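You operate a simulated robot arm through the tools that you are given. There is no shell and no other tool. Be economical: measure what you need, move in short steps, check, and stop when the job is done.

Carry out the task below with a simulated robot arm. There is one attempt and no reset: what you move stays moved.

TASK
Leak test the bottle on the ring: grey mat if TIGHT, yellow mat if LEAK.
Fine: three strokes under the dome, the dome back where it stood. Set down upright: clear dome, short pink bottle.

The check looks at the end state, three seconds after you hand in, the way a careful person would. Anything else that was tipped, shoved, dropped, spilled or broken makes it a failure.

THE ROBOT
A 6-joint arm with a two-finger parallel gripper, fixed in place. Base frame: the origin is at the foot of the arm, x ahead of it, y to its left, z up; the work surface is at about z = 0. Lengths are in m, angles in degrees, forces in N, time in s.
With the tool pointing down near the work surface it reaches from about 0.14 to 0.58 m from the base axis. Its first joint turns from -66.0 to 66.0 degrees. Payload 2.1 kg.
The tool frame sits at the grasp point between the pads (the TCP): z along the fingers, y along the line on which they close. The tips reach 0.03 m beyond it. The gripper opens to 0.094 m. The fingers are 0.028 m wide and 0.01 m thick; the gripper's body (0.05 by 0.096 m) begins 0.055 m behind the TCP.
Orientation is that of the tool frame in the base frame, as [roll, pitch, yaw] about the fixed x, y, z axes, in that order (R = Rz(yaw) Ry(pitch) Rx(roll)). With the fingers straight down and closing along the base's y, the tool's x points along the base's -x, its y along +y and its z along -z.

THE INTERFACE
- The arm moves only by the tool step_arm. Its argument "moves" is one flat list of numbers, 7 for each row, row after row: the shift along the tool's x, y, z in units of 500 mm (1.0 is 500 mm), then the turn, a rotation vector about the tool's x, y, z in units of 60 degrees (1.0 is 60 degrees), then the finger opening in m, from 0 to 0.094. In form: [tx, ty, tz, rx, ry, rz, jaw, tx, ty, tz, rx, ry, rz, jaw, ...]. A call has 1 to 10 rows; each row is the pose to reach, as a shift and turn from the pose commanded when the call began, along the tool's axes at that moment. A call with a number of a shift or a turn outside -1 to 1 is refused whole. A row lasts 0.2 s, in which the tool goes at most 0.05 m and 8.6 degrees; a call with a longer step from one row to the next is refused whole, and so is a gripper value outside its range. A pose out of reach is approached as far as the arm can. The call stops where the force on the tool passes 40 N (or 10 N more than at its start, if that is more) or the arm is blocked; 0.2 s more then pass. The fingers move at their own pace (about 0.072 m/s each) and stop on an object; they squeeze with about 37 N. The grip force told is the motor's: it shows also when the fingers shut on nothing. Time passes only in rows, and 0.2 s behind the last, so rows that repeat a pose let the fingers close. It gives the time, the measured TCP pose, the force on the tool (base axes), the opening and the grip force at its end, in the units of the frame above (readings bear some noise), with the torque about the TCP (base axes, N m) and any sound that the robot's microphone picked up, and new pictures: "pictures" is both (left out), scene, wrist or none.
- Cameras (640 x 400 px; columns grow to the right, rows downward): "scene" is fixed at [0.071, -0.3831, 0.4951]; the picture's right is [0.61, -0.80, 0.00], its down [-0.38, -0.29, -0.88] and it looks along [0.70, 0.53, -0.48] (base axes); focal length 302 px, centre (320, 200). "wrist" rides on the gripper at [0.076, 0.014, -0.103] in the tool frame; the picture's right is [-0.18, 0.98, 0.00], its down [-0.75, -0.14, -0.64] and it looks along [-0.63, -0.12, 0.77] (tool axes); focal length 243 px, centre (320, 200). There is no depth. A picture from a camera that has moved, and an enlarged one, comes with that camera's place and axes in the base frame and with its lens.
- inspect(camera, box): a new picture of the part [left, top, right, bottom] of that camera's present view, enlarged. No time passes.
- sign_off(): hands the job in; it is judged then, once.

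Work in short steps. Places have to be worked out from the pictures, the camera data and where the tool is seen: move nearer, look again, correct. Check each grasp and each placing, and mend what went wrong. You have 120 turns and 200 pictures in all, those below and enlarged ones among them. Open the gripper and draw the arm clear of the work before you hand the job in, unless the task says otherwise; then end with one line.

The tools are called after "Call:" as a command line: name --argument value ..., lists and objects as JSON in quotes. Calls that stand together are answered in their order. step_arm: Moves the arm, as the interface text tells. Its arguments: {"type":"object","properties":{"moves":{"type":"array"},"pictures":{"type":"string","enum":["both","scene","wrist","none"]}},"required":["moves"]} The other tools are called the same way: inspect (camera, box) takes an enlarged picture of a part of a camera's view; sign_off () hands the job in.

At the start:

```text
time_s: 0.0
tcp_pos: [0.3168, 0.0864, 0.3776]
orientation: [179.9, 0.1, 180.0]
contact_force: [0.6, -0.2, 0.6]
wrist_torque: [-0.02, -0.04, -0.02]
finger_gap: 0.0939
grip_force: 0.1
```

scene: 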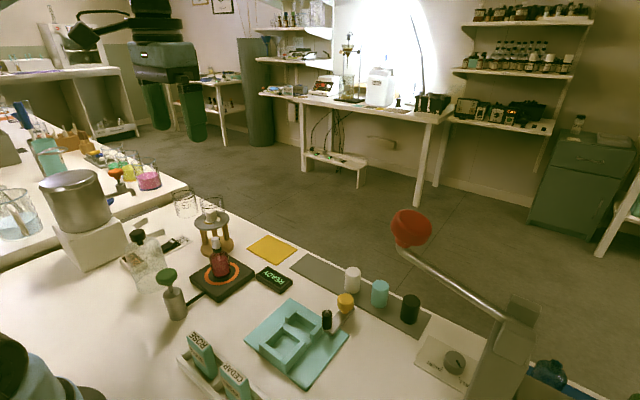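
wrist: 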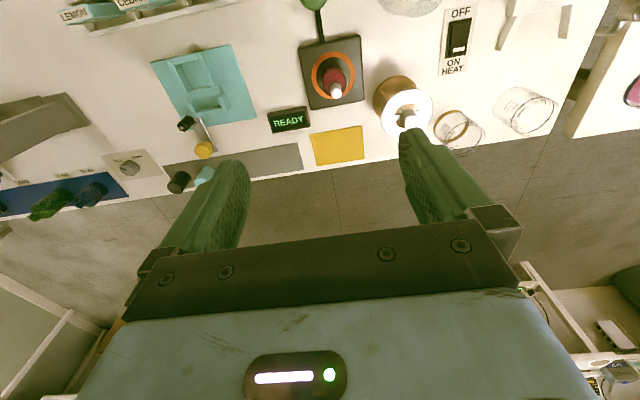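

The scene shows a ring plate with a pink bottle, a pump with a green knob, and a display reading READY. I'll enlarge the pictures to find the dome.

Call:
inspect --camera "scene" --box '[100, 180, 300, 330]'

Call:
inspect --camera "wrist" --box '[240, 0, 580, 200]'

Call:
inspect --camera "scene" --box '[220, 220, 480, 400]'

```text
2.67 times, centred on (200, 255) of scene
camera zoom: at [0.071, -0.3831, 0.4951], right [0.61, -0.8, 0.0], down [-0.38, -0.29, -0.88], along [0.7, 0.53, -0.48], focal length 806 px, centre (640, 53)
```

zoom: 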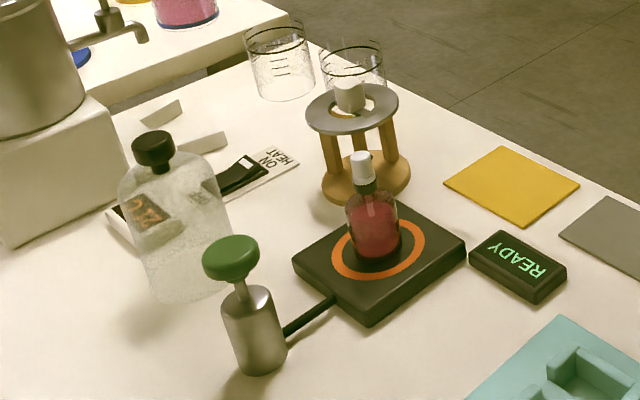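

```text
1.88 times, centred on (410, 100) of wrist
camera zoom: at [0.2398, 0.1, 0.4804], right [0.18, 0.98, 0.0], down [0.75, -0.14, 0.64], along [0.63, -0.12, -0.77], focal length 457 px, centre (151, 388)
```

zoom: 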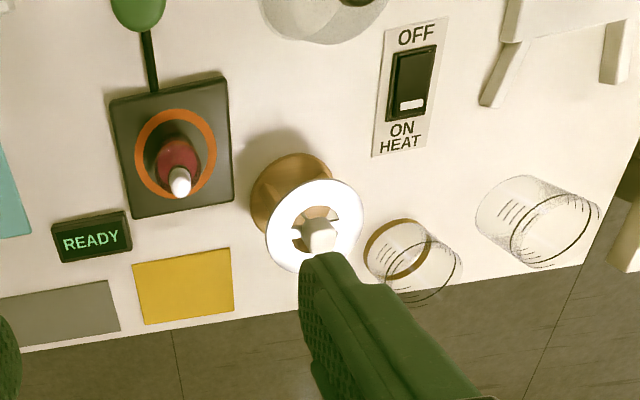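

```text
2.22 times, centred on (350, 310) of scene
camera zoom: at [0.071, -0.3831, 0.4951], right [0.61, -0.8, 0.0], down [-0.38, -0.29, -0.88], along [0.7, 0.53, -0.48], focal length 671 px, centre (253, -44)
```

zoom: 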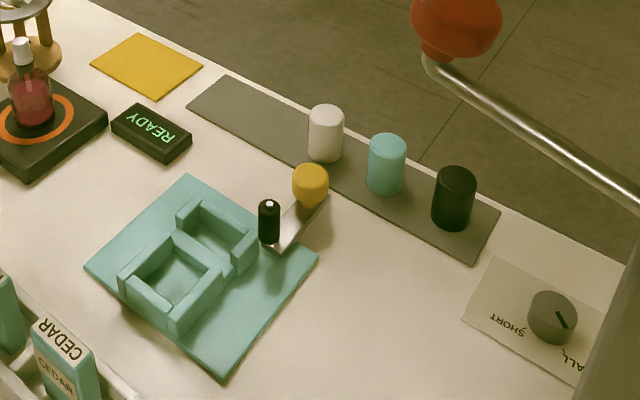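

I make the bottle to be near (0.34, 0.10), the pump knob near (0.24, 0.09) and the dome near (0.22, 0.23). I'll draw back and up for a better view of the dome.

Call:
step_arm --moves '[0.07, 0.03, 0, 0, 0, 0, 0.094, 0.14, 0.06, -0.02, 0, 0, 0, 0.094, 0.2, 0.1, -0.04, 0, 0, 0, 0.094, 0.24, 0.13, -0.06, 0, 0, 0, 0.094, 0.24, 0.13, -0.06, 0, 0, 0, 0.094]' --pictures "wrist"

```text
time_s: 1.2
tcp_pos: [0.1951, 0.1521, 0.4079]
orientation: [179.7, 0.0, 180.0]
contact_force: [0.7, 1.0, 0.1]
wrist_torque: [0.0, 0.01, -0.01]
finger_gap: 0.094
grip_force: 0.1
camera wrist: at [0.1172, 0.165, 0.5109], right [0.18, 0.98, 0.0], down [0.75, -0.14, 0.64], along [0.63, -0.12, -0.77], focal length 243 px, centre (320, 200)
```

wrist: 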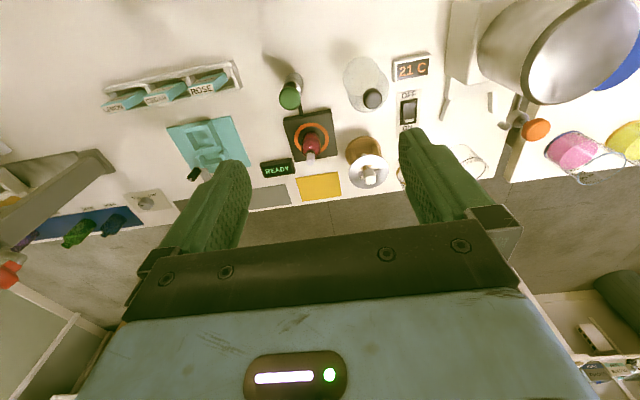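

Call:
inspect --camera "wrist" --box '[250, 40, 450, 210]'

```text
2.35 times, centred on (350, 125) of wrist
camera zoom: at [0.1172, 0.165, 0.5109], right [0.18, 0.98, 0.0], down [0.75, -0.14, 0.64], along [0.63, -0.12, -0.77], focal length 571 px, centre (249, 376)
```

zoom: 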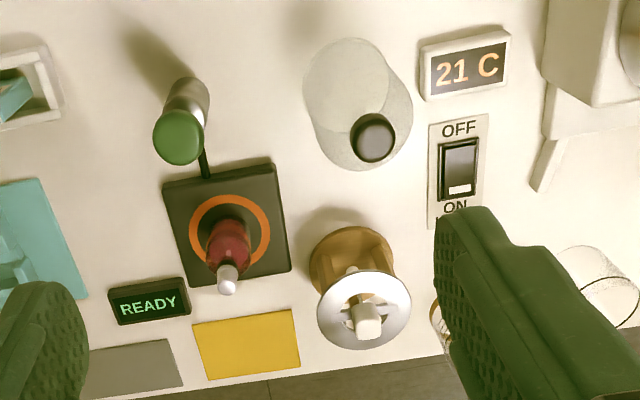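

The dome is near (0.245, 0.220) and its knob top is at about z 0.14. I'll zoom in on the knob to judge its height and the shape of the shoulder.

Call:
inspect --camera "scene" --box '[110, 215, 210, 320]'

Call:
inspect --camera "wrist" --box '[270, 50, 390, 125]'

```text
3.81 times, centred on (160, 268) of scene
camera zoom: at [0.071, -0.3831, 0.4951], right [0.61, -0.8, 0.0], down [-0.38, -0.29, -0.88], along [0.7, 0.53, -0.48], focal length 1151 px, centre (930, -57)
```

zoom: 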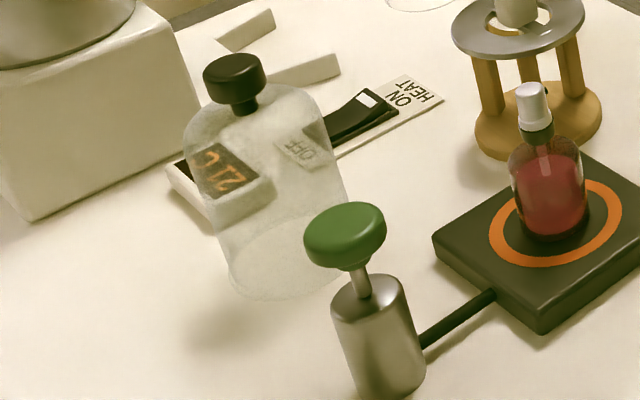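

```text
5.33 times, centred on (330, 88) of wrist
camera zoom: at [0.1172, 0.165, 0.5109], right [0.18, 0.98, 0.0], down [0.75, -0.14, 0.64], along [0.63, -0.12, -0.77], focal length 1294 px, centre (267, 800)
```

zoom: 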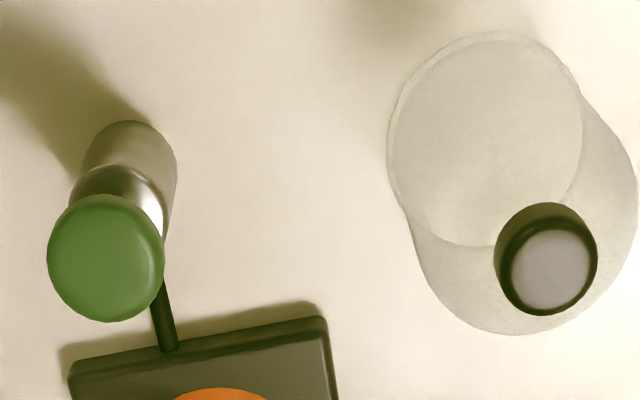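

The knob cap sits on a narrow neck with the cap centre at about z 0.132. I'll move over it to (0.245, 0.22, 0.218).

Call:
step_arm --moves '[-0.019, 0.027, 0.076, 0, 0, 0, 0.07, -0.038, 0.054, 0.152, 0, 0, 0, 0.07, -0.058, 0.082, 0.228, 0, 0, 0, 0.07, -0.077, 0.109, 0.304, 0, 0, 0, 0.07, -0.096, 0.137, 0.38, 0, 0, 0, 0.07, -0.096, 0.137, 0.38, 0, 0, 0, 0.07]'

```text
time_s: 2.6
tcp_pos: [0.2422, 0.2198, 0.2171]
orientation: [179.9, 0.1, -179.9]
contact_force: [0.6, 0.3, 0.3]
wrist_torque: [-0.04, 0.04, 0.0]
finger_gap: 0.07
grip_force: 0.0
camera wrist: at [0.1657, 0.2325, 0.319], right [0.18, 0.98, 0.0], down [0.75, -0.14, 0.64], along [0.63, -0.12, -0.77], focal length 243 px, centre (320, 200)
```

scene: 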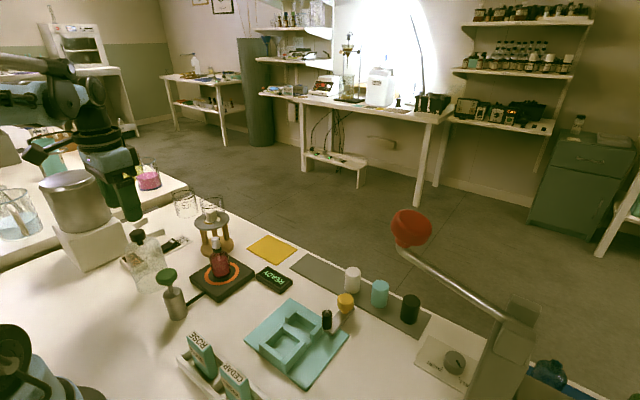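
wrist: 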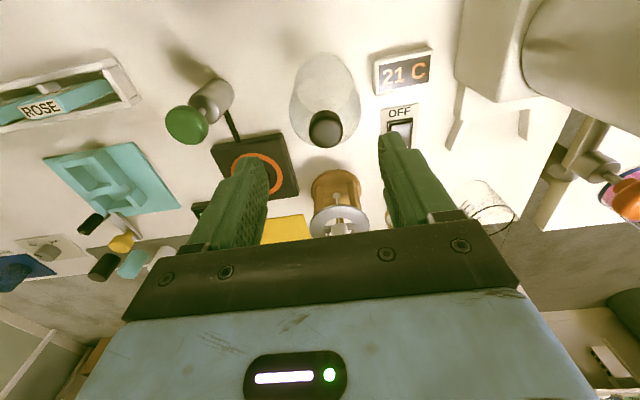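

The knob shows at about (0.243, 0.222), so the tool is aligned. I'll go down to z 0.139 with the fingers open, then close.

Call:
step_arm --moves '[0, 0.002, 0.06, 0, 0, 0, 0.07, 0, 0.002, 0.11, 0, 0, 0, 0.07, 0, 0.002, 0.158, 0, 0, 0, 0.07, 0, 0.002, 0.158, 0, 0, 0, 0.07]'

```text
time_s: 3.6
tcp_pos: [0.2454, 0.2202, 0.1391]
orientation: [179.7, 0.2, 180.0]
contact_force: [0.7, 0.0, 0.4]
wrist_torque: [0.02, -0.01, 0.02]
finger_gap: 0.07
grip_force: 0.0
camera wrist: at [0.1685, 0.2341, 0.2408], right [0.18, 0.98, 0.0], down [0.75, -0.14, 0.64], along [0.63, -0.12, -0.77], focal length 243 px, centre (320, 200)
```

scene: 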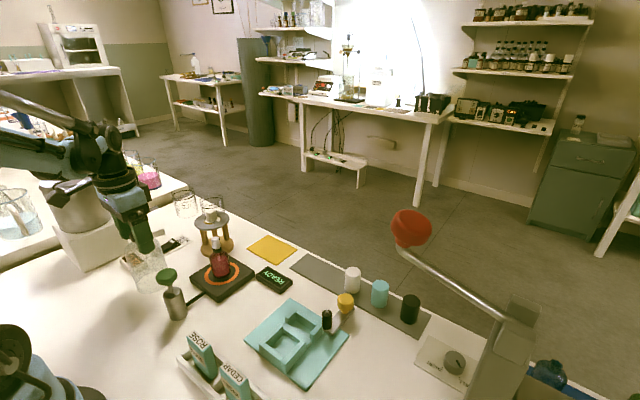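
wrist: 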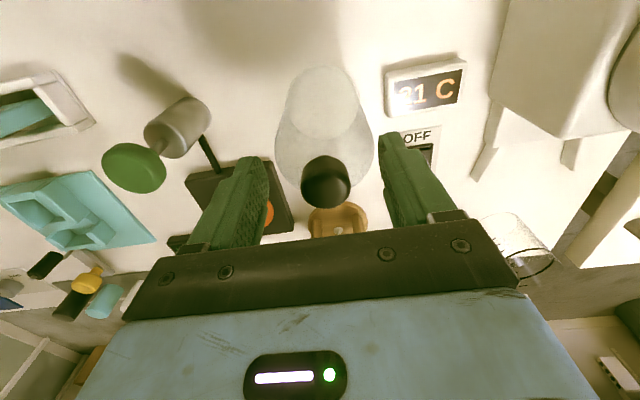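

The knob is between the pads, so I'll close the fingers.

Call:
step_arm --moves '[0, 0.002, 0, 0, 0, 0, 0.02, 0, 0.002, 0, 0, 0, 0, 0.02, 0, 0.002, 0, 0, 0, 0, 0.02]' --pictures "wrist"

```text
time_s: 4.4
tcp_pos: [0.2457, 0.2224, 0.1392]
orientation: [179.8, 0.1, -179.9]
contact_force: [-0.2, -0.3, -0.5]
wrist_torque: [-0.02, -0.01, 0.02]
finger_gap: 0.0269
grip_force: 37.0
camera wrist: at [0.1685, 0.2357, 0.2414], right [0.18, 0.98, 0.0], down [0.75, -0.14, 0.64], along [0.63, -0.12, -0.77], focal length 243 px, centre (320, 200)
```

wrist: 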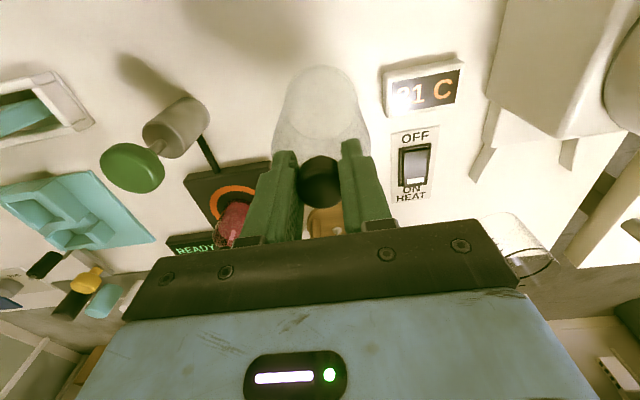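

I have a firm grip with a 0.027 gap. I'll lift the dome 0.15 m straight up.

Call:
step_arm --moves '[0, 0, -0.04, 0, 0, 0, 0.02, 0, 0, -0.11, 0, 0, 0, 0.02, 0, 0, -0.18, 0, 0, 0, 0.02, 0, 0, -0.25, 0, 0, 0, 0.02, 0, 0, -0.31, 0, 0, 0, 0.02, 0, 0, -0.31, 0, 0, 0, 0.02]'

```text
time_s: 5.8
tcp_pos: [0.2456, 0.2213, 0.2952]
orientation: [179.8, 0.1, 180.0]
contact_force: [-0.1, 0.0, -1.1]
wrist_torque: [0.03, -0.02, 0.0]
finger_gap: 0.0266
grip_force: 36.6
camera wrist: at [0.1683, 0.2344, 0.3977], right [0.18, 0.98, 0.0], down [0.75, -0.14, 0.64], along [0.63, -0.12, -0.77], focal length 243 px, centre (320, 200)
```

scene: 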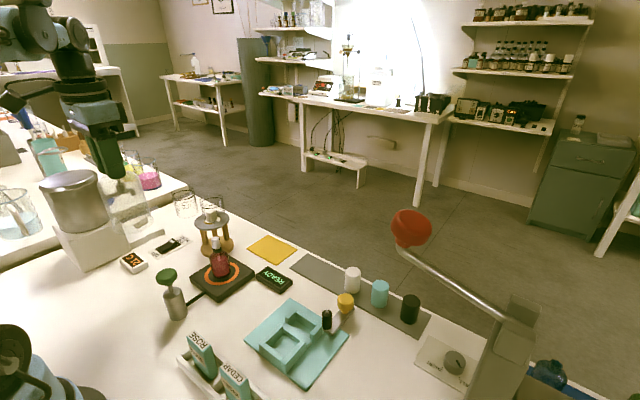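
wrist: 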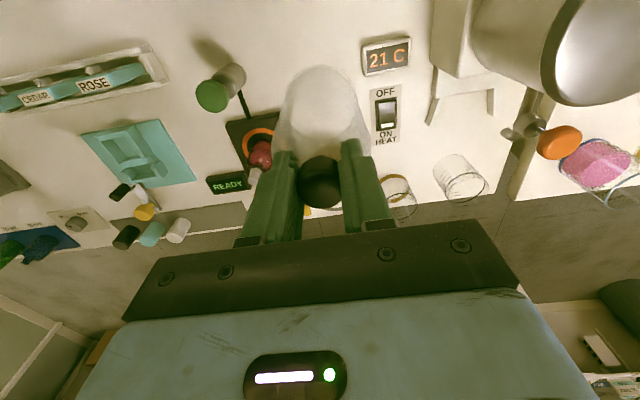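

The dome hangs upright with its base at about z 0.155, clear of the bottle. I'll carry it over the ring to about (0.343, 0.104).

Call:
step_arm --moves '[-0.04, -0.047, 0, 0, 0, 0, 0.02, -0.08, -0.094, 0, 0, 0, 0, 0.02, -0.12, -0.142, 0, 0, 0, 0, 0.02, -0.16, -0.19, 0, 0, 0, 0, 0.02, -0.196, -0.236, 0, 0, 0, 0, 0.02, -0.196, -0.236, 0, 0, 0, 0, 0.02]'

Call:
inspect --camera "scene" --box '[170, 190, 270, 310]'

Call:
inspect --camera "wrist" --box '[240, 30, 400, 220]'

```text
time_s: 7.2
tcp_pos: [0.3449, 0.104, 0.2948]
orientation: [179.9, 0.2, -179.8]
contact_force: [0.4, -1.0, -1.3]
wrist_torque: [-0.02, 0.03, 0.01]
finger_gap: 0.0269
grip_force: 37.5
camera wrist: at [0.2674, 0.1172, 0.3972], right [0.18, 0.98, 0.0], down [0.75, -0.14, 0.64], along [0.63, -0.12, -0.77], focal length 243 px, centre (320, 200)
```

scene: 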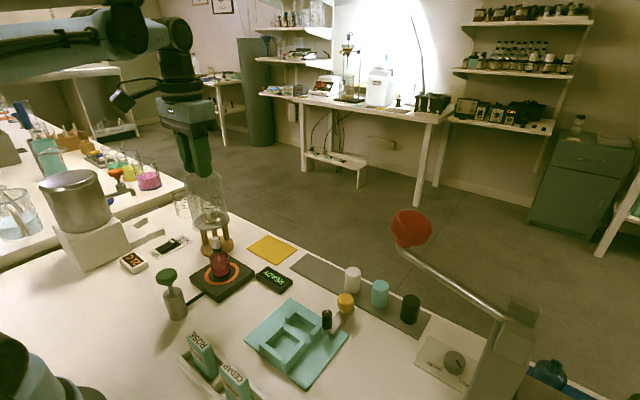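
wrist: 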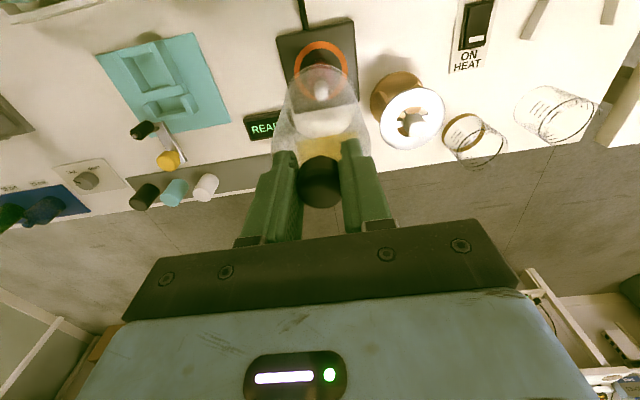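

```text
3.33 times, centred on (220, 250) of scene
camera zoom: at [0.071, -0.3831, 0.4951], right [0.61, -0.8, 0.0], down [-0.38, -0.29, -0.88], along [0.7, 0.53, -0.48], focal length 1007 px, centre (653, 33)
```

zoom: 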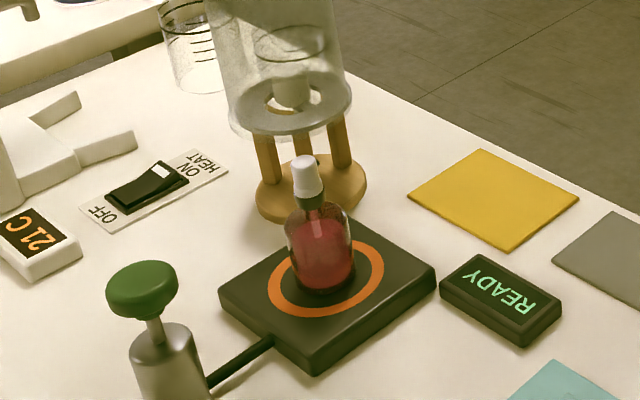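

```text
2.11 times, centred on (320, 125) of wrist
camera zoom: at [0.2674, 0.1172, 0.3972], right [0.18, 0.98, 0.0], down [0.75, -0.14, 0.64], along [0.63, -0.12, -0.77], focal length 511 px, centre (320, 358)
```

zoom: 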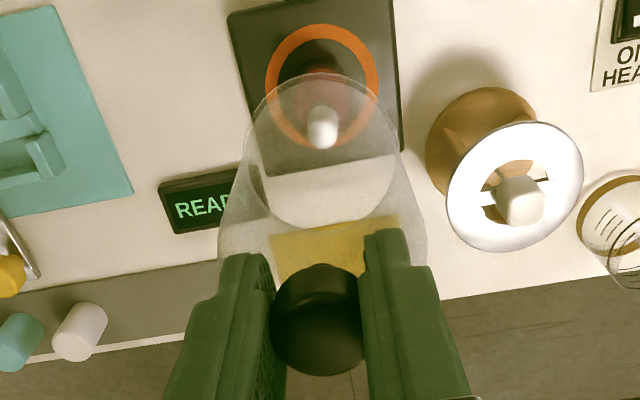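

The ring centre comes out at (0.345, 0.103) and the dome base at (0.344, 0.1025). I'll add a small trim and lower about 0.09 m, then look again.

Call:
step_arm --moves '[-0.003, 0.001, 0.03, 0, 0, 0, 0.02, -0.003, 0.001, 0.08, 0, 0, 0, 0.02, -0.003, 0.001, 0.13, 0, 0, 0, 0.02, -0.003, 0.001, 0.18, 0, 0, 0, 0.02, -0.003, 0.001, 0.18, 0, 0, 0, 0.02]' --pictures "none"

Call:
inspect --camera "scene" --box '[170, 190, 270, 310]'

Call:
inspect --camera "wrist" --box '[240, 30, 400, 220]'

```text
time_s: 8.4
tcp_pos: [0.3456, 0.1043, 0.2039]
orientation: [179.7, 0.1, -180.0]
contact_force: [0.4, 0.4, -1.6]
wrist_torque: [0.03, 0.01, 0.01]
finger_gap: 0.0266
grip_force: 37.2
```

```text
3.33 times, centred on (220, 250) of scene
camera zoom: at [0.071, -0.3831, 0.4951], right [0.61, -0.8, 0.0], down [-0.38, -0.29, -0.88], along [0.7, 0.53, -0.48], focal length 1007 px, centre (653, 33)
```

zoom: 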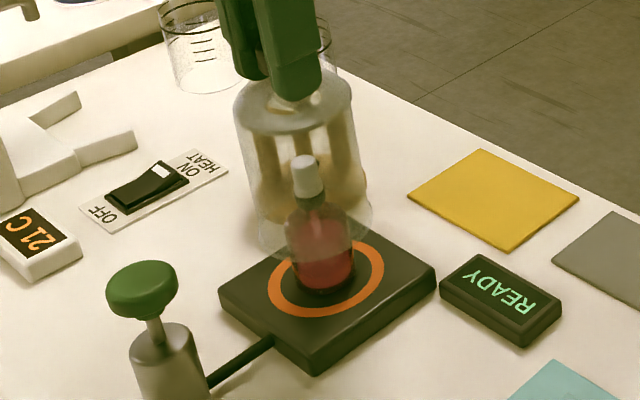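

```text
2.11 times, centred on (320, 125) of wrist
camera zoom: at [0.2684, 0.1174, 0.3066], right [0.18, 0.98, 0.0], down [0.75, -0.14, 0.64], along [0.63, -0.12, -0.77], focal length 511 px, centre (320, 358)
```

zoom: 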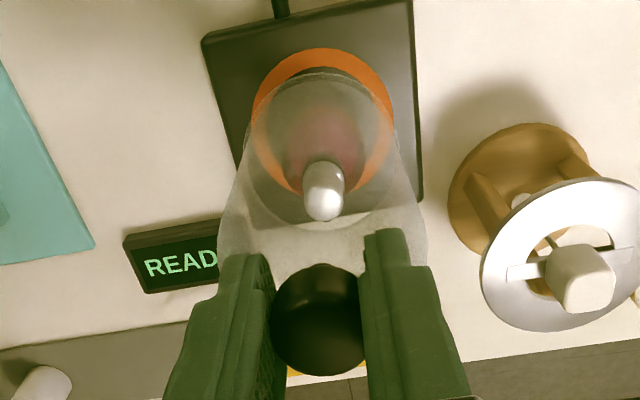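

The two are aligned within about 1.5 mm in both views. I'll lower gently to a base height of about z 0.027 and feel for contact.

Call:
step_arm --moves '[0, 0, 0.02, 0, 0, 0, 0.02, 0, 0, 0.045, 0, 0, 0, 0.02, 0, 0, 0.065, 0, 0, 0, 0.02, 0, 0, 0.076, 0, 0, 0, 0.02, 0, 0, 0.076, 0, 0, 0, 0.02]' --pictures "none"

Call:
inspect --camera "scene" --box '[170, 190, 270, 310]'

```text
time_s: 9.6
tcp_pos: [0.3447, 0.105, 0.1666]
orientation: [179.8, 0.2, -179.9]
contact_force: [-0.5, 0.0, -1.2]
wrist_torque: [0.02, 0.0, -0.01]
finger_gap: 0.0268
grip_force: 37.3
```

```text
3.33 times, centred on (220, 250) of scene
camera zoom: at [0.071, -0.3831, 0.4951], right [0.61, -0.8, 0.0], down [-0.38, -0.29, -0.88], along [0.7, 0.53, -0.48], focal length 1007 px, centre (653, 33)
```

zoom: 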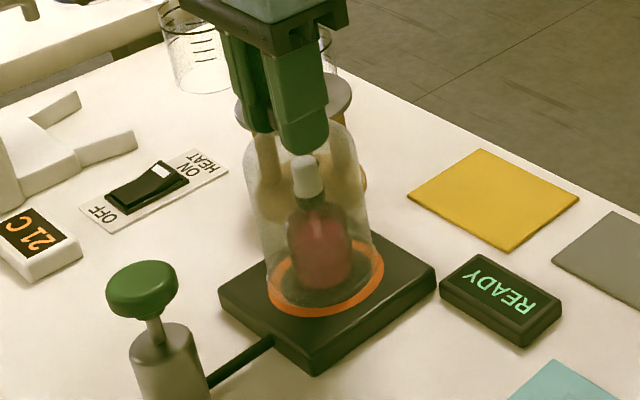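

Nothing has touched yet and the alignment looks good. I'll lower another 3 mm and then a little more.

Call:
step_arm --moves '[0, 0, 0.004, 0, 0, 0, 0.02, 0, 0, 0.008, 0, 0, 0, 0.02, 0, 0, 0.008, 0, 0, 0, 0.02]' --pictures "none"

```text
time_s: 10.4
tcp_pos: [0.3441, 0.1069, 0.1626]
orientation: [179.8, 0.1, -179.9]
contact_force: [-0.2, 1.2, -0.8]
wrist_torque: [0.0, 0.0, 0.06]
finger_gap: 0.0268
grip_force: 37.1
```

Call:
step_arm --moves '[0, 0, 0.003, 0, 0, 0, 0.02, 0, 0, 0.005, 0, 0, 0, 0.02, 0, 0, 0.005, 0, 0, 0, 0.02]' --pictures "none"

Call:
inspect --camera "scene" --box '[190, 210, 260, 300]'

```text
time_s: 11.2
tcp_pos: [0.3438, 0.1052, 0.161]
orientation: [179.8, 0.1, 180.0]
contact_force: [0.1, -0.2, -1.3]
wrist_torque: [0.01, 0.02, 0.0]
finger_gap: 0.0265
grip_force: 36.5
```

```text
4.44 times, centred on (225, 255) of scene
camera zoom: at [0.071, -0.3831, 0.4951], right [0.61, -0.8, 0.0], down [-0.38, -0.29, -0.88], along [0.7, 0.53, -0.48], focal length 1343 px, centre (742, -44)
```

zoom: 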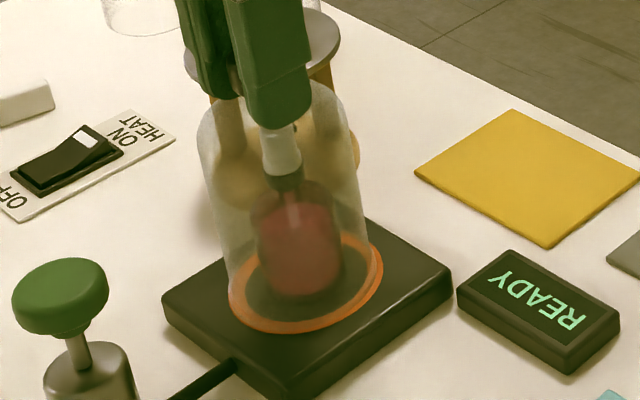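

Still no contact force, so I'll keep lowering in 1 mm rows.

Call:
step_arm --moves '[0, 0, 0.002, 0, 0, 0, 0.02, 0, 0, 0.004, 0, 0, 0, 0.02, 0, 0, 0.004, 0, 0, 0, 0.02]' --pictures "none"

```text
time_s: 11.9
tcp_pos: [0.3449, 0.1054, 0.1598]
orientation: [179.8, 0.0, -179.9]
contact_force: [-1.2, -0.3, 6.6]
wrist_torque: [0.03, -0.09, -0.02]
finger_gap: 0.0268
grip_force: 36.7
stopped in row 3: the force on the tool passed its limit at 43 N (the readings are from after the stop); the commanded pose is now the measured one
```

The dome has met the plate at a TCP height of about 0.160. I'll open the fingers and look.

Call:
step_arm --moves '[0, 0, 0, 0, 0, 0, 0.06, 0, 0, 0, 0, 0, 0, 0.06, 0, 0, -0.06, 0, 0, 0, 0.06, 0, 0, -0.14, 0, 0, 0, 0.06, 0, 0, -0.14, 0, 0, 0, 0.06]' --pictures "wrist"

Call:
inspect --camera "scene" --box '[190, 210, 260, 300]'

```text
time_s: 13.1
tcp_pos: [0.3457, 0.1044, 0.2303]
orientation: [179.7, 0.0, -179.9]
contact_force: [0.5, 0.3, 0.3]
wrist_torque: [0.02, 0.01, -0.04]
finger_gap: 0.0602
grip_force: 0.0
camera wrist: at [0.2671, 0.1179, 0.3324], right [0.18, 0.98, 0.0], down [0.75, -0.14, 0.64], along [0.63, -0.12, -0.77], focal length 243 px, centre (320, 200)
```

wrist: 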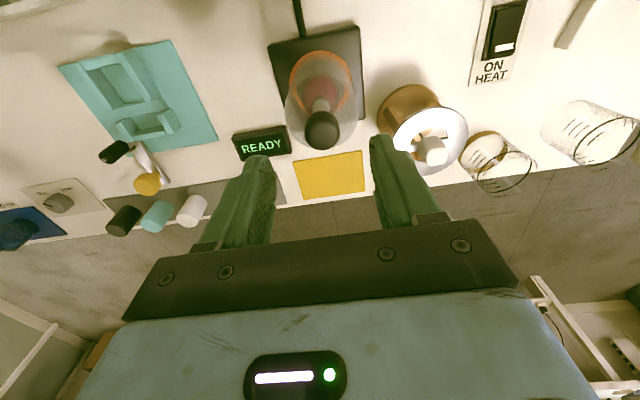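

```text
4.44 times, centred on (225, 255) of scene
camera zoom: at [0.071, -0.3831, 0.4951], right [0.61, -0.8, 0.0], down [-0.38, -0.29, -0.88], along [0.7, 0.53, -0.48], focal length 1343 px, centre (742, -44)
```

zoom: 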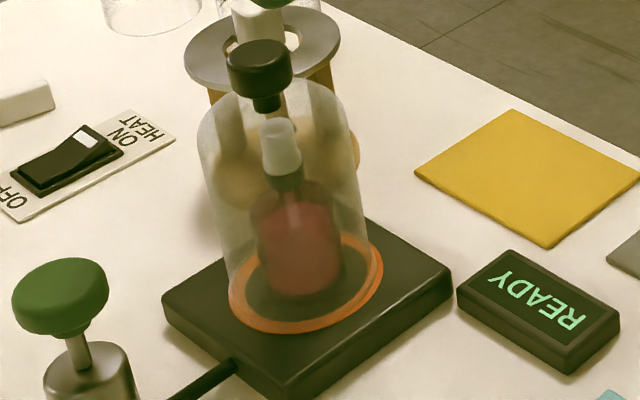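

The dome sits squarely on the ring. Next I'll close the fingers and move above the pump knob at about (0.232, 0.094).

Call:
step_arm --moves '[0.08, -0.008, 0, 0, 0, 0, 0.0, 0.16, -0.016, 0, 0, 0, 0, 0.0, 0.226, -0.022, 0, 0, 0, 0, 0.0, 0.226, -0.022, 0.06, 0, 0, 0, 0.0, 0.226, -0.022, 0.1, 0, 0, 0, 0.0, 0.226, -0.022, 0.1, 0, 0, 0, 0.0]'

Call:
inspect --camera "scene" --box '[130, 220, 250, 340]'

```text
time_s: 14.5
tcp_pos: [0.2319, 0.0942, 0.1802]
orientation: [179.8, 0.0, -179.9]
contact_force: [0.2, -0.5, 0.1]
wrist_torque: [0.0, 0.0, 0.0]
finger_gap: 0.0
grip_force: 33.5
camera wrist: at [0.1549, 0.107, 0.283], right [0.18, 0.98, 0.0], down [0.75, -0.14, 0.64], along [0.63, -0.12, -0.77], focal length 243 px, centre (320, 200)
```

scene: 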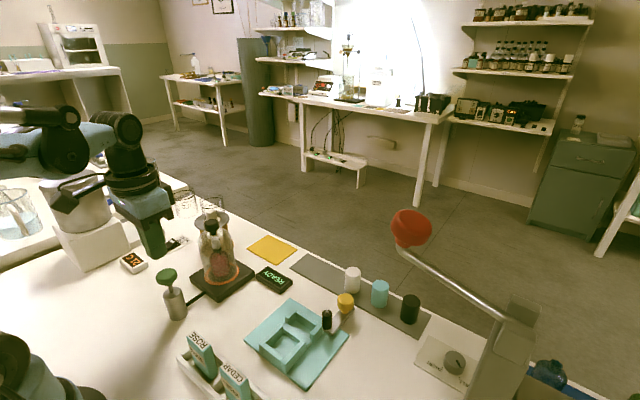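
wrist: 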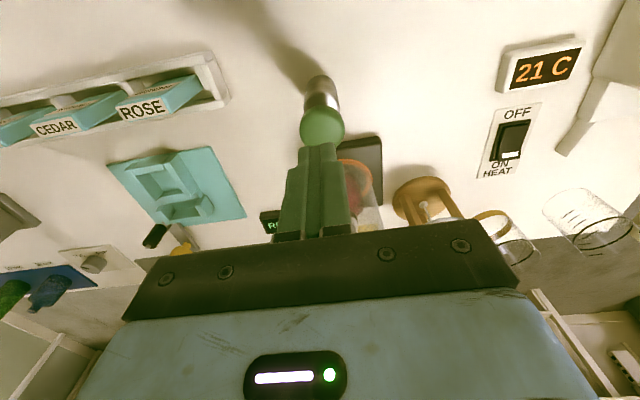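

```text
3.33 times, centred on (190, 280) of scene
camera zoom: at [0.071, -0.3831, 0.4951], right [0.61, -0.8, 0.0], down [-0.38, -0.29, -0.88], along [0.7, 0.53, -0.48], focal length 1007 px, centre (753, -67)
```

zoom: 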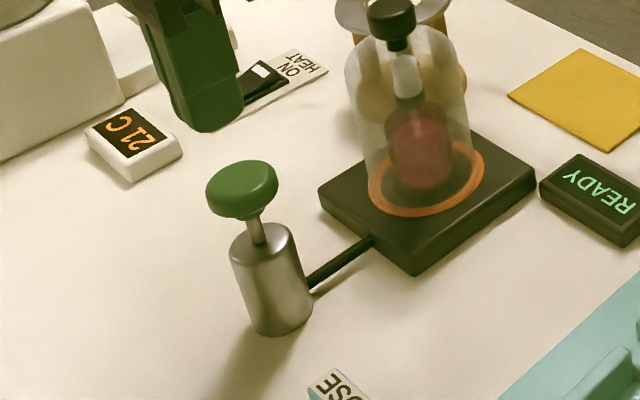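

The knob is under the fingertips. I'll press slowly to find the touch point and the end of the travel.

Call:
step_arm --moves '[0.003, 0, 0.05, 0, 0, 0, 0.0, 0.003, 0, 0.07, 0, 0, 0, 0.0, 0.003, 0, 0.08, 0, 0, 0, 0.0, 0.003, 0, 0.09, 0, 0, 0, 0.0, 0.003, 0, 0.1, 0, 0, 0, 0]' --pictures "none"

Call:
inspect --camera "scene" --box '[130, 220, 250, 340]'

```text
time_s: 15.7
tcp_pos: [0.2293, 0.0948, 0.1294]
orientation: [179.8, 0.0, -179.9]
contact_force: [-0.6, -1.4, 3.4]
wrist_torque: [-0.07, 0.01, 0.0]
finger_gap: 0.0
grip_force: 32.8
```

```text
3.33 times, centred on (190, 280) of scene
camera zoom: at [0.071, -0.3831, 0.4951], right [0.61, -0.8, 0.0], down [-0.38, -0.29, -0.88], along [0.7, 0.53, -0.48], focal length 1007 px, centre (753, -67)
```

zoom: 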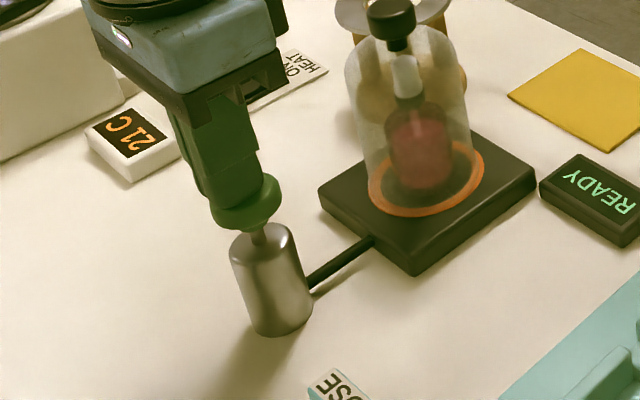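

The knob is moving down on a spring at about 3 N. I'll continue the stroke to its end stop.

Call:
step_arm --moves '[0, 0, 0.01, 0, 0, 0, 0, 0, 0, 0.018, 0, 0, 0, 0, 0, 0, 0.024, 0, 0, 0, 0, 0, 0, 0.03, 0, 0, 0, 0]' --pictures "none"

Call:
inspect --camera "scene" --box '[130, 220, 310, 340]'

```text
time_s: 16.7
tcp_pos: [0.2299, 0.095, 0.1162]
orientation: [179.8, -0.2, -179.9]
contact_force: [-5.3, -3.1, 32.1]
wrist_torque: [-0.03, 0.05, -0.01]
finger_gap: 0.0002
grip_force: 33.2
stopped in row 4: the force on the tool passed its limit at 43 N (the readings are from after the stop); the commanded pose is now the measured one
```

```text
3.33 times, centred on (220, 280) of scene
camera zoom: at [0.0709, -0.3831, 0.4951], right [0.61, -0.8, 0.0], down [-0.38, -0.29, -0.88], along [0.7, 0.53, -0.48], focal length 1007 px, centre (653, -67)
```

zoom: 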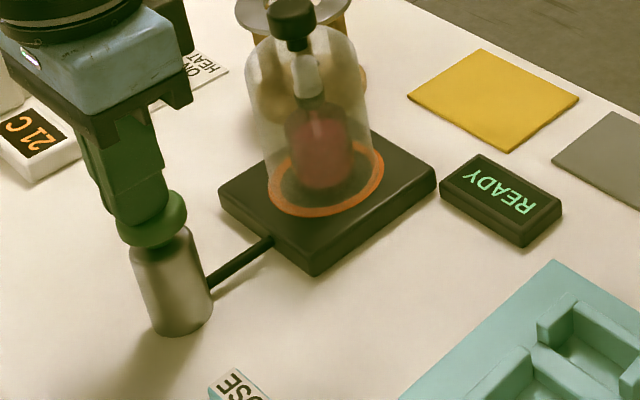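

The knob bottomed at a TCP height of about 0.116. I'll rise to let it return and check the display and sound.

Call:
step_arm --moves '[0, 0, -0.04, 0, 0, 0, 0, 0, 0, -0.07, 0, 0, 0, 0, 0, 0, -0.07, 0, 0, 0, 0]' --pictures "none"

Call:
inspect --camera "scene" --box '[130, 220, 310, 340]'

```text
time_s: 17.5
tcp_pos: [0.2301, 0.095, 0.1503]
orientation: [179.8, 0.0, -180.0]
contact_force: [-0.4, 0.6, -0.3]
wrist_torque: [-0.01, 0.03, -0.02]
finger_gap: 0.0
grip_force: 33.1
```

```text
3.33 times, centred on (220, 280) of scene
camera zoom: at [0.071, -0.3831, 0.4951], right [0.61, -0.8, 0.0], down [-0.38, -0.29, -0.88], along [0.7, 0.53, -0.48], focal length 1007 px, centre (653, -67)
```

zoom: 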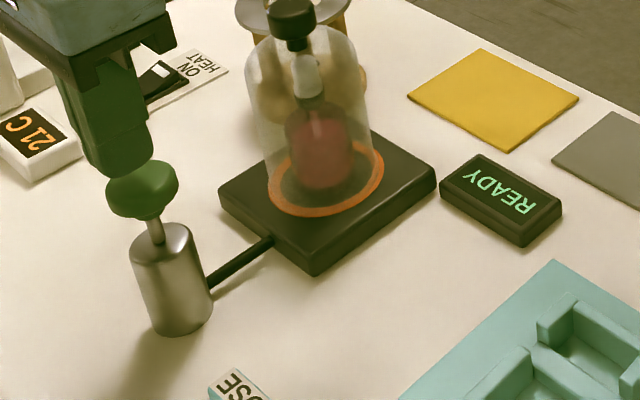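

The knob sprang back and the display still shows READY. I'll do stroke two.

Call:
step_arm --moves '[0, 0, 0.03, 0, 0, 0, 0, 0, 0, 0.055, 0, 0, 0, 0, 0, 0, 0.066, 0, 0, 0, 0, 0, 0, 0.074, 0, 0, 0, 0]' --pictures "none"

```text
time_s: 18.6
tcp_pos: [0.2306, 0.0947, 0.1172]
orientation: [180.0, -0.5, -179.8]
contact_force: [-6.1, -2.5, 33.3]
wrist_torque: [-0.04, 0.03, -0.01]
finger_gap: 0.0
grip_force: 33.7
stopped in row 4: the force on the tool passed its limit at 48 N (the readings are from after the stop); the commanded pose is now the measured one
```

Stroke two has bottomed. I'll release it and look at the display.

Call:
step_arm --moves '[0, 0, -0.04, 0, 0, 0, 0, 0, 0, -0.07, 0, 0, 0, 0, 0, 0, -0.07, 0, 0, 0, 0]' --pictures "none"

Call:
inspect --camera "scene" --box '[130, 220, 310, 340]'

```text
time_s: 19.4
tcp_pos: [0.2316, 0.0949, 0.1514]
orientation: [179.9, -0.2, -179.9]
contact_force: [-1.0, 0.1, -0.5]
wrist_torque: [-0.05, -0.05, 0.01]
finger_gap: 0.0001
grip_force: 33.1
```

```text
3.33 times, centred on (220, 280) of scene
camera zoom: at [0.071, -0.3831, 0.4951], right [0.61, -0.8, 0.0], down [-0.38, -0.29, -0.88], along [0.7, 0.53, -0.48], focal length 1007 px, centre (653, -67)
```

zoom: 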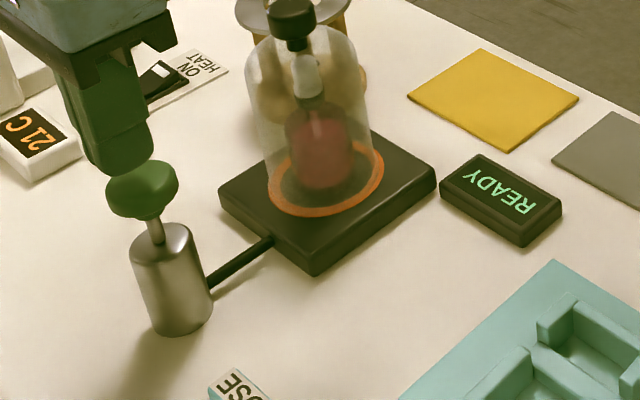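

Stroke three.

Call:
step_arm --moves '[0, 0, 0.03, 0, 0, 0, 0, 0, 0, 0.055, 0, 0, 0, 0, 0, 0, 0.066, 0, 0, 0, 0, 0, 0, 0.074, 0, 0, 0, 0]' --pictures "none"

Call:
step_arm --moves '[0, 0, -0.04, 0, 0, 0, 0, 0, 0, -0.07, 0, 0, 0, 0, 0, 0, -0.07, 0, 0, 0, 0]' --pictures "none"

Call:
inspect --camera "scene" --box '[130, 220, 310, 340]'

```text
time_s: 20.4
tcp_pos: [0.2307, 0.0955, 0.116]
orientation: [-180.0, -0.4, -180.0]
contact_force: [-5.1, -2.3, 33.4]
wrist_torque: [-0.1, 0.06, -0.01]
finger_gap: 0.0002
grip_force: 32.7
stopped in row 4: the force on the tool passed its limit at 46 N (the readings are from after the stop); the commanded pose is now the measured one
```

```text
time_s: 21.2
tcp_pos: [0.2308, 0.0966, 0.1513]
orientation: [179.9, -0.3, -179.9]
contact_force: [0.3, -0.2, 0.5]
wrist_torque: [-0.03, 0.01, -0.06]
finger_gap: 0.0
grip_force: 33.0
```

```text
3.33 times, centred on (220, 280) of scene
camera zoom: at [0.071, -0.3831, 0.4951], right [0.61, -0.8, 0.0], down [-0.38, -0.29, -0.88], along [0.7, 0.53, -0.48], focal length 1007 px, centre (653, -67)
```

zoom: 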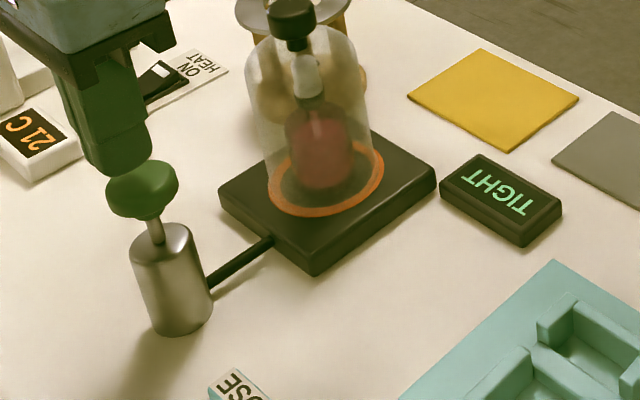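

The display reads TIGHT, so the bottle goes on the grey mat. I'll go back over the dome with the gripper open and recheck the display.

Call:
step_arm --moves '[0, 0, -0.08, 0, 0, 0, 0.03, 0, 0, -0.16, 0, 0, 0, 0.07, -0.08, 0.006, -0.16, 0, 0, 0, 0.07, -0.16, 0.012, -0.16, 0, 0, 0, 0.07, -0.228, 0.017, -0.16, 0, 0, 0, 0.07, -0.228, 0.017, -0.16, 0, 0, 0, 0.07]'

```text
time_s: 22.6
tcp_pos: [0.3466, 0.104, 0.2303]
orientation: [179.9, -0.3, -179.9]
contact_force: [0.4, 0.5, 0.2]
wrist_torque: [-0.02, 0.0, 0.03]
finger_gap: 0.07
grip_force: 0.0
camera wrist: at [0.2705, 0.1174, 0.3322], right [0.18, 0.98, 0.0], down [0.76, -0.14, 0.64], along [0.63, -0.12, -0.77], focal length 243 px, centre (320, 200)
```

scene: 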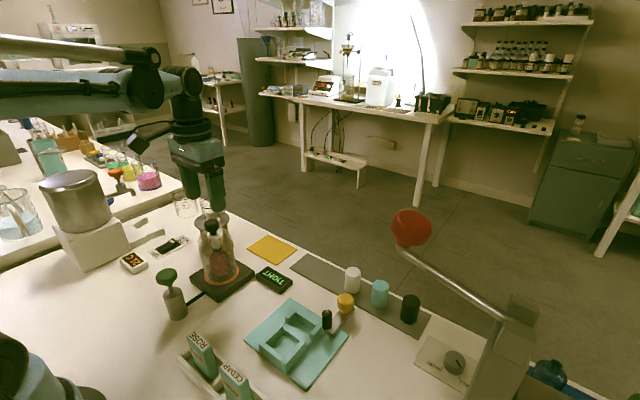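
wrist: 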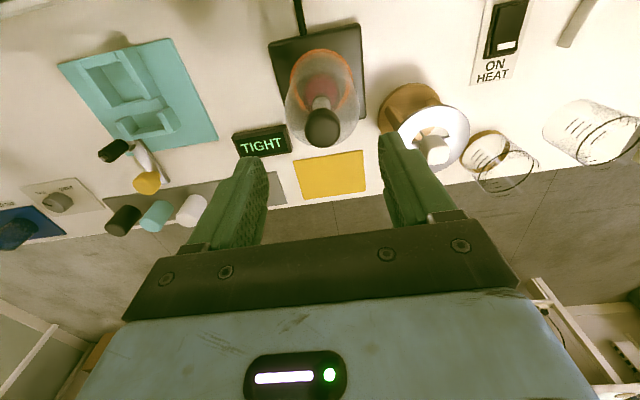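

Still TIGHT. I'll go down to z 0.161 and grip the dome knob.

Call:
step_arm --moves '[0.002, 0, 0.06, 0, 0, 0, 0.07, 0.002, 0, 0.12, 0, 0, 0, 0.07, 0.002, 0, 0.139, 0, 0, 0, 0.07, 0.002, 0, 0.139, 0, 0, 0, 0.02, 0.002, 0, 0.139, 0, 0, 0, 0.02, 0.002, 0, 0.139, 0, 0, 0, 0.02]' --pictures "wrist"

```text
time_s: 24.0
tcp_pos: [0.3453, 0.105, 0.1609]
orientation: [179.9, -0.2, -180.0]
contact_force: [1.0, -0.1, -0.1]
wrist_torque: [-0.02, 0.02, 0.01]
finger_gap: 0.0265
grip_force: 37.4
camera wrist: at [0.2689, 0.118, 0.2635], right [0.18, 0.98, 0.0], down [0.76, -0.14, 0.64], along [0.63, -0.12, -0.77], focal length 243 px, centre (320, 200)
```

wrist: 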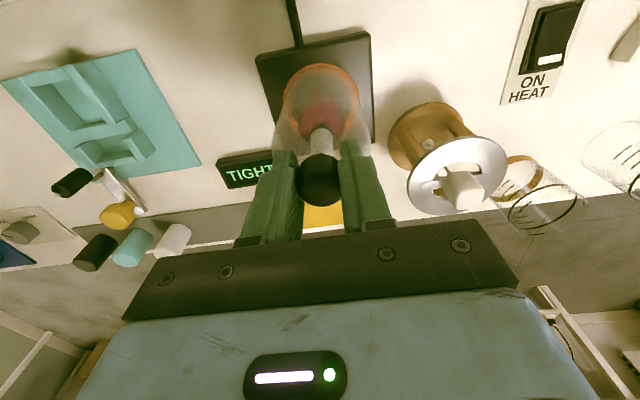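

I have the dome again and will lift it straight up 0.135 m.

Call:
step_arm --moves '[0, 0, -0.03, 0, 0, 0, 0.02, 0, 0, -0.09, 0, 0, 0, 0.02, 0, 0, -0.15, 0, 0, 0, 0.02, 0, 0, -0.21, 0, 0, 0, 0.02, 0, 0, -0.27, 0, 0, 0, 0.02, 0, 0, -0.27, 0, 0, 0, 0.02]' --pictures "scene"

```text
time_s: 25.4
tcp_pos: [0.3451, 0.1045, 0.2958]
orientation: [179.8, -0.4, -180.0]
contact_force: [0.6, -0.5, -1.3]
wrist_torque: [0.02, 0.01, 0.01]
finger_gap: 0.0266
grip_force: 36.9
```

scene: 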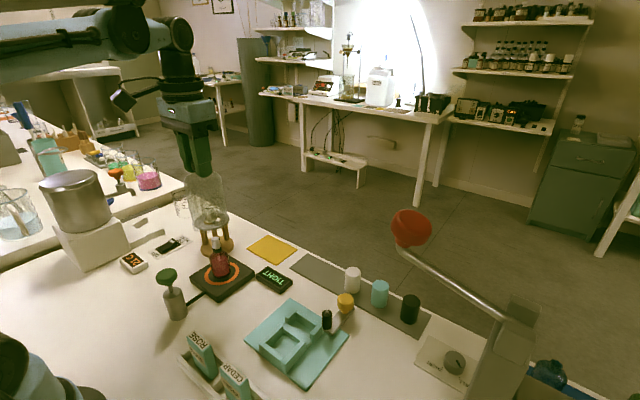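

The bottle stayed put. I'll carry the dome back over its original spot at (0.2455, 0.2235) and lower most of the way.

Call:
step_arm --moves '[0.05, 0.06, 0, 0, 0, 0, 0.02, 0.1, 0.12, 0, 0, 0, 0, 0.02, 0.15, 0.18, 0, 0, 0, 0, 0.02, 0.199, 0.238, 0, 0, 0, 0, 0.02, 0.199, 0.238, 0.07, 0, 0, 0, 0.02, 0.199, 0.238, 0.14, 0, 0, 0, 0.02, 0.199, 0.238, 0.21, 0, 0, 0, 0.02, 0.199, 0.238, 0.265, 0, 0, 0, 0.02, 0.199, 0.238, 0.287, 0, 0, 0, 0.02]'

```text
time_s: 27.4
tcp_pos: [0.2443, 0.2241, 0.1525]
orientation: [180.0, -0.3, -180.0]
contact_force: [0.2, -0.2, -0.3]
wrist_torque: [-0.02, -0.01, 0.0]
finger_gap: 0.0265
grip_force: 37.1
camera wrist: at [0.1683, 0.2358, 0.2534], right [0.18, 0.98, 0.0], down [0.76, -0.14, 0.64], along [0.63, -0.12, -0.77], focal length 243 px, centre (320, 200)
```

scene: 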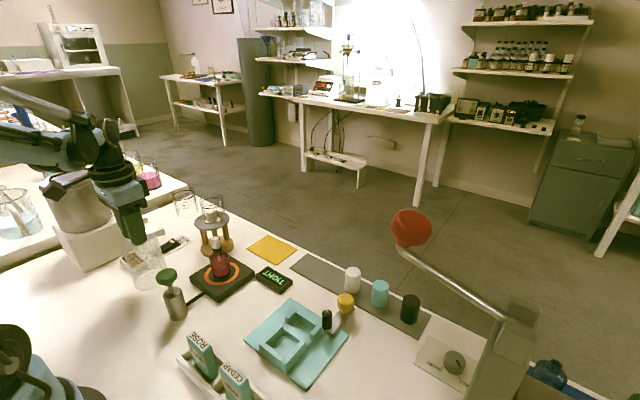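
wrist: 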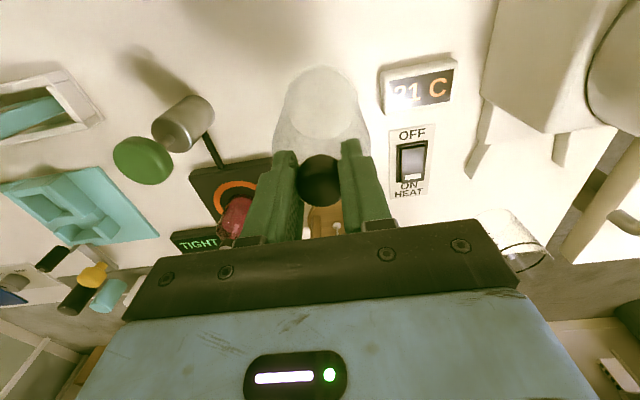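

Placement looks right. I'll lower the last 13 mm in small rows until it touches.

Call:
step_arm --moves '[0, 0, 0.014, 0, 0, 0, 0.02, 0, 0, 0.022, 0, 0, 0, 0.02, 0, 0, 0.025, 0, 0, 0, 0.02, 0, 0, 0.0265, 0, 0, 0, 0.02, 0, 0, 0.0265, 0, 0, 0, 0.02]' --pictures "none"

```text
time_s: 28.6
tcp_pos: [0.2446, 0.223, 0.1395]
orientation: [179.9, -0.2, -179.9]
contact_force: [-4.9, 0.9, 38.0]
wrist_torque: [-0.03, 0.0, 0.02]
finger_gap: 0.0268
grip_force: 37.1
```

It's in firm contact with the table. I'll ease up slightly, open, rise and check.

Call:
step_arm --moves '[0, 0, -0.001, 0, 0, 0, 0.02, 0, 0, -0.001, 0, 0, 0, 0.07, 0, 0, -0.001, 0, 0, 0, 0.07, 0, 0, -0.001, 0, 0, 0, 0.07, 0, 0, -0.07, 0, 0, 0, 0.07, 0, 0, -0.16, 0, 0, 0, 0.07, 0, 0, -0.16, 0, 0, 0, 0.07]'

Call:
inspect --camera "scene" --box '[110, 215, 210, 320]'

```text
time_s: 30.2
tcp_pos: [0.2433, 0.2248, 0.2195]
orientation: [179.9, -0.3, -179.9]
contact_force: [-0.2, 0.3, 0.1]
wrist_torque: [0.01, 0.02, 0.02]
finger_gap: 0.07
grip_force: 0.0
camera wrist: at [0.1674, 0.2382, 0.3218], right [0.18, 0.98, 0.0], down [0.76, -0.14, 0.64], along [0.63, -0.12, -0.77], focal length 243 px, centre (320, 200)
```

scene: 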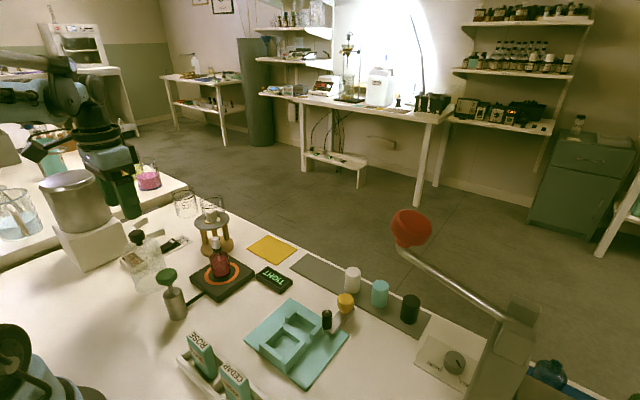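
wrist: 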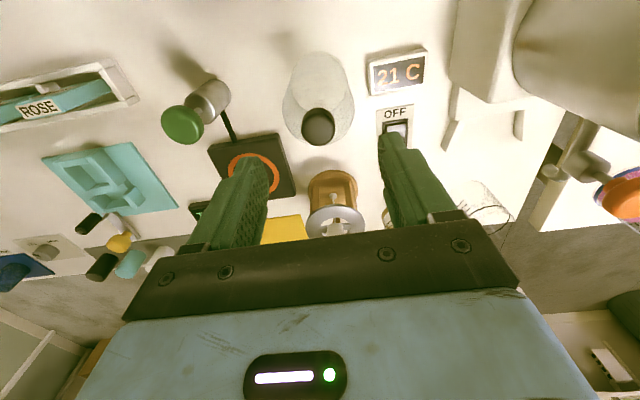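

```text
3.81 times, centred on (160, 268) of scene
camera zoom: at [0.071, -0.3831, 0.4951], right [0.61, -0.8, 0.0], down [-0.38, -0.29, -0.88], along [0.7, 0.53, -0.48], focal length 1151 px, centre (930, -57)
```

zoom: 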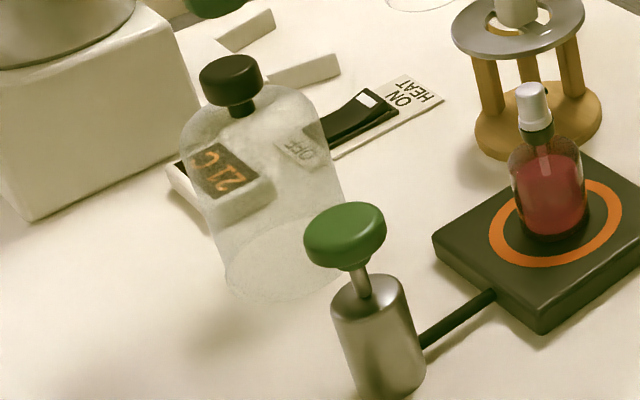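

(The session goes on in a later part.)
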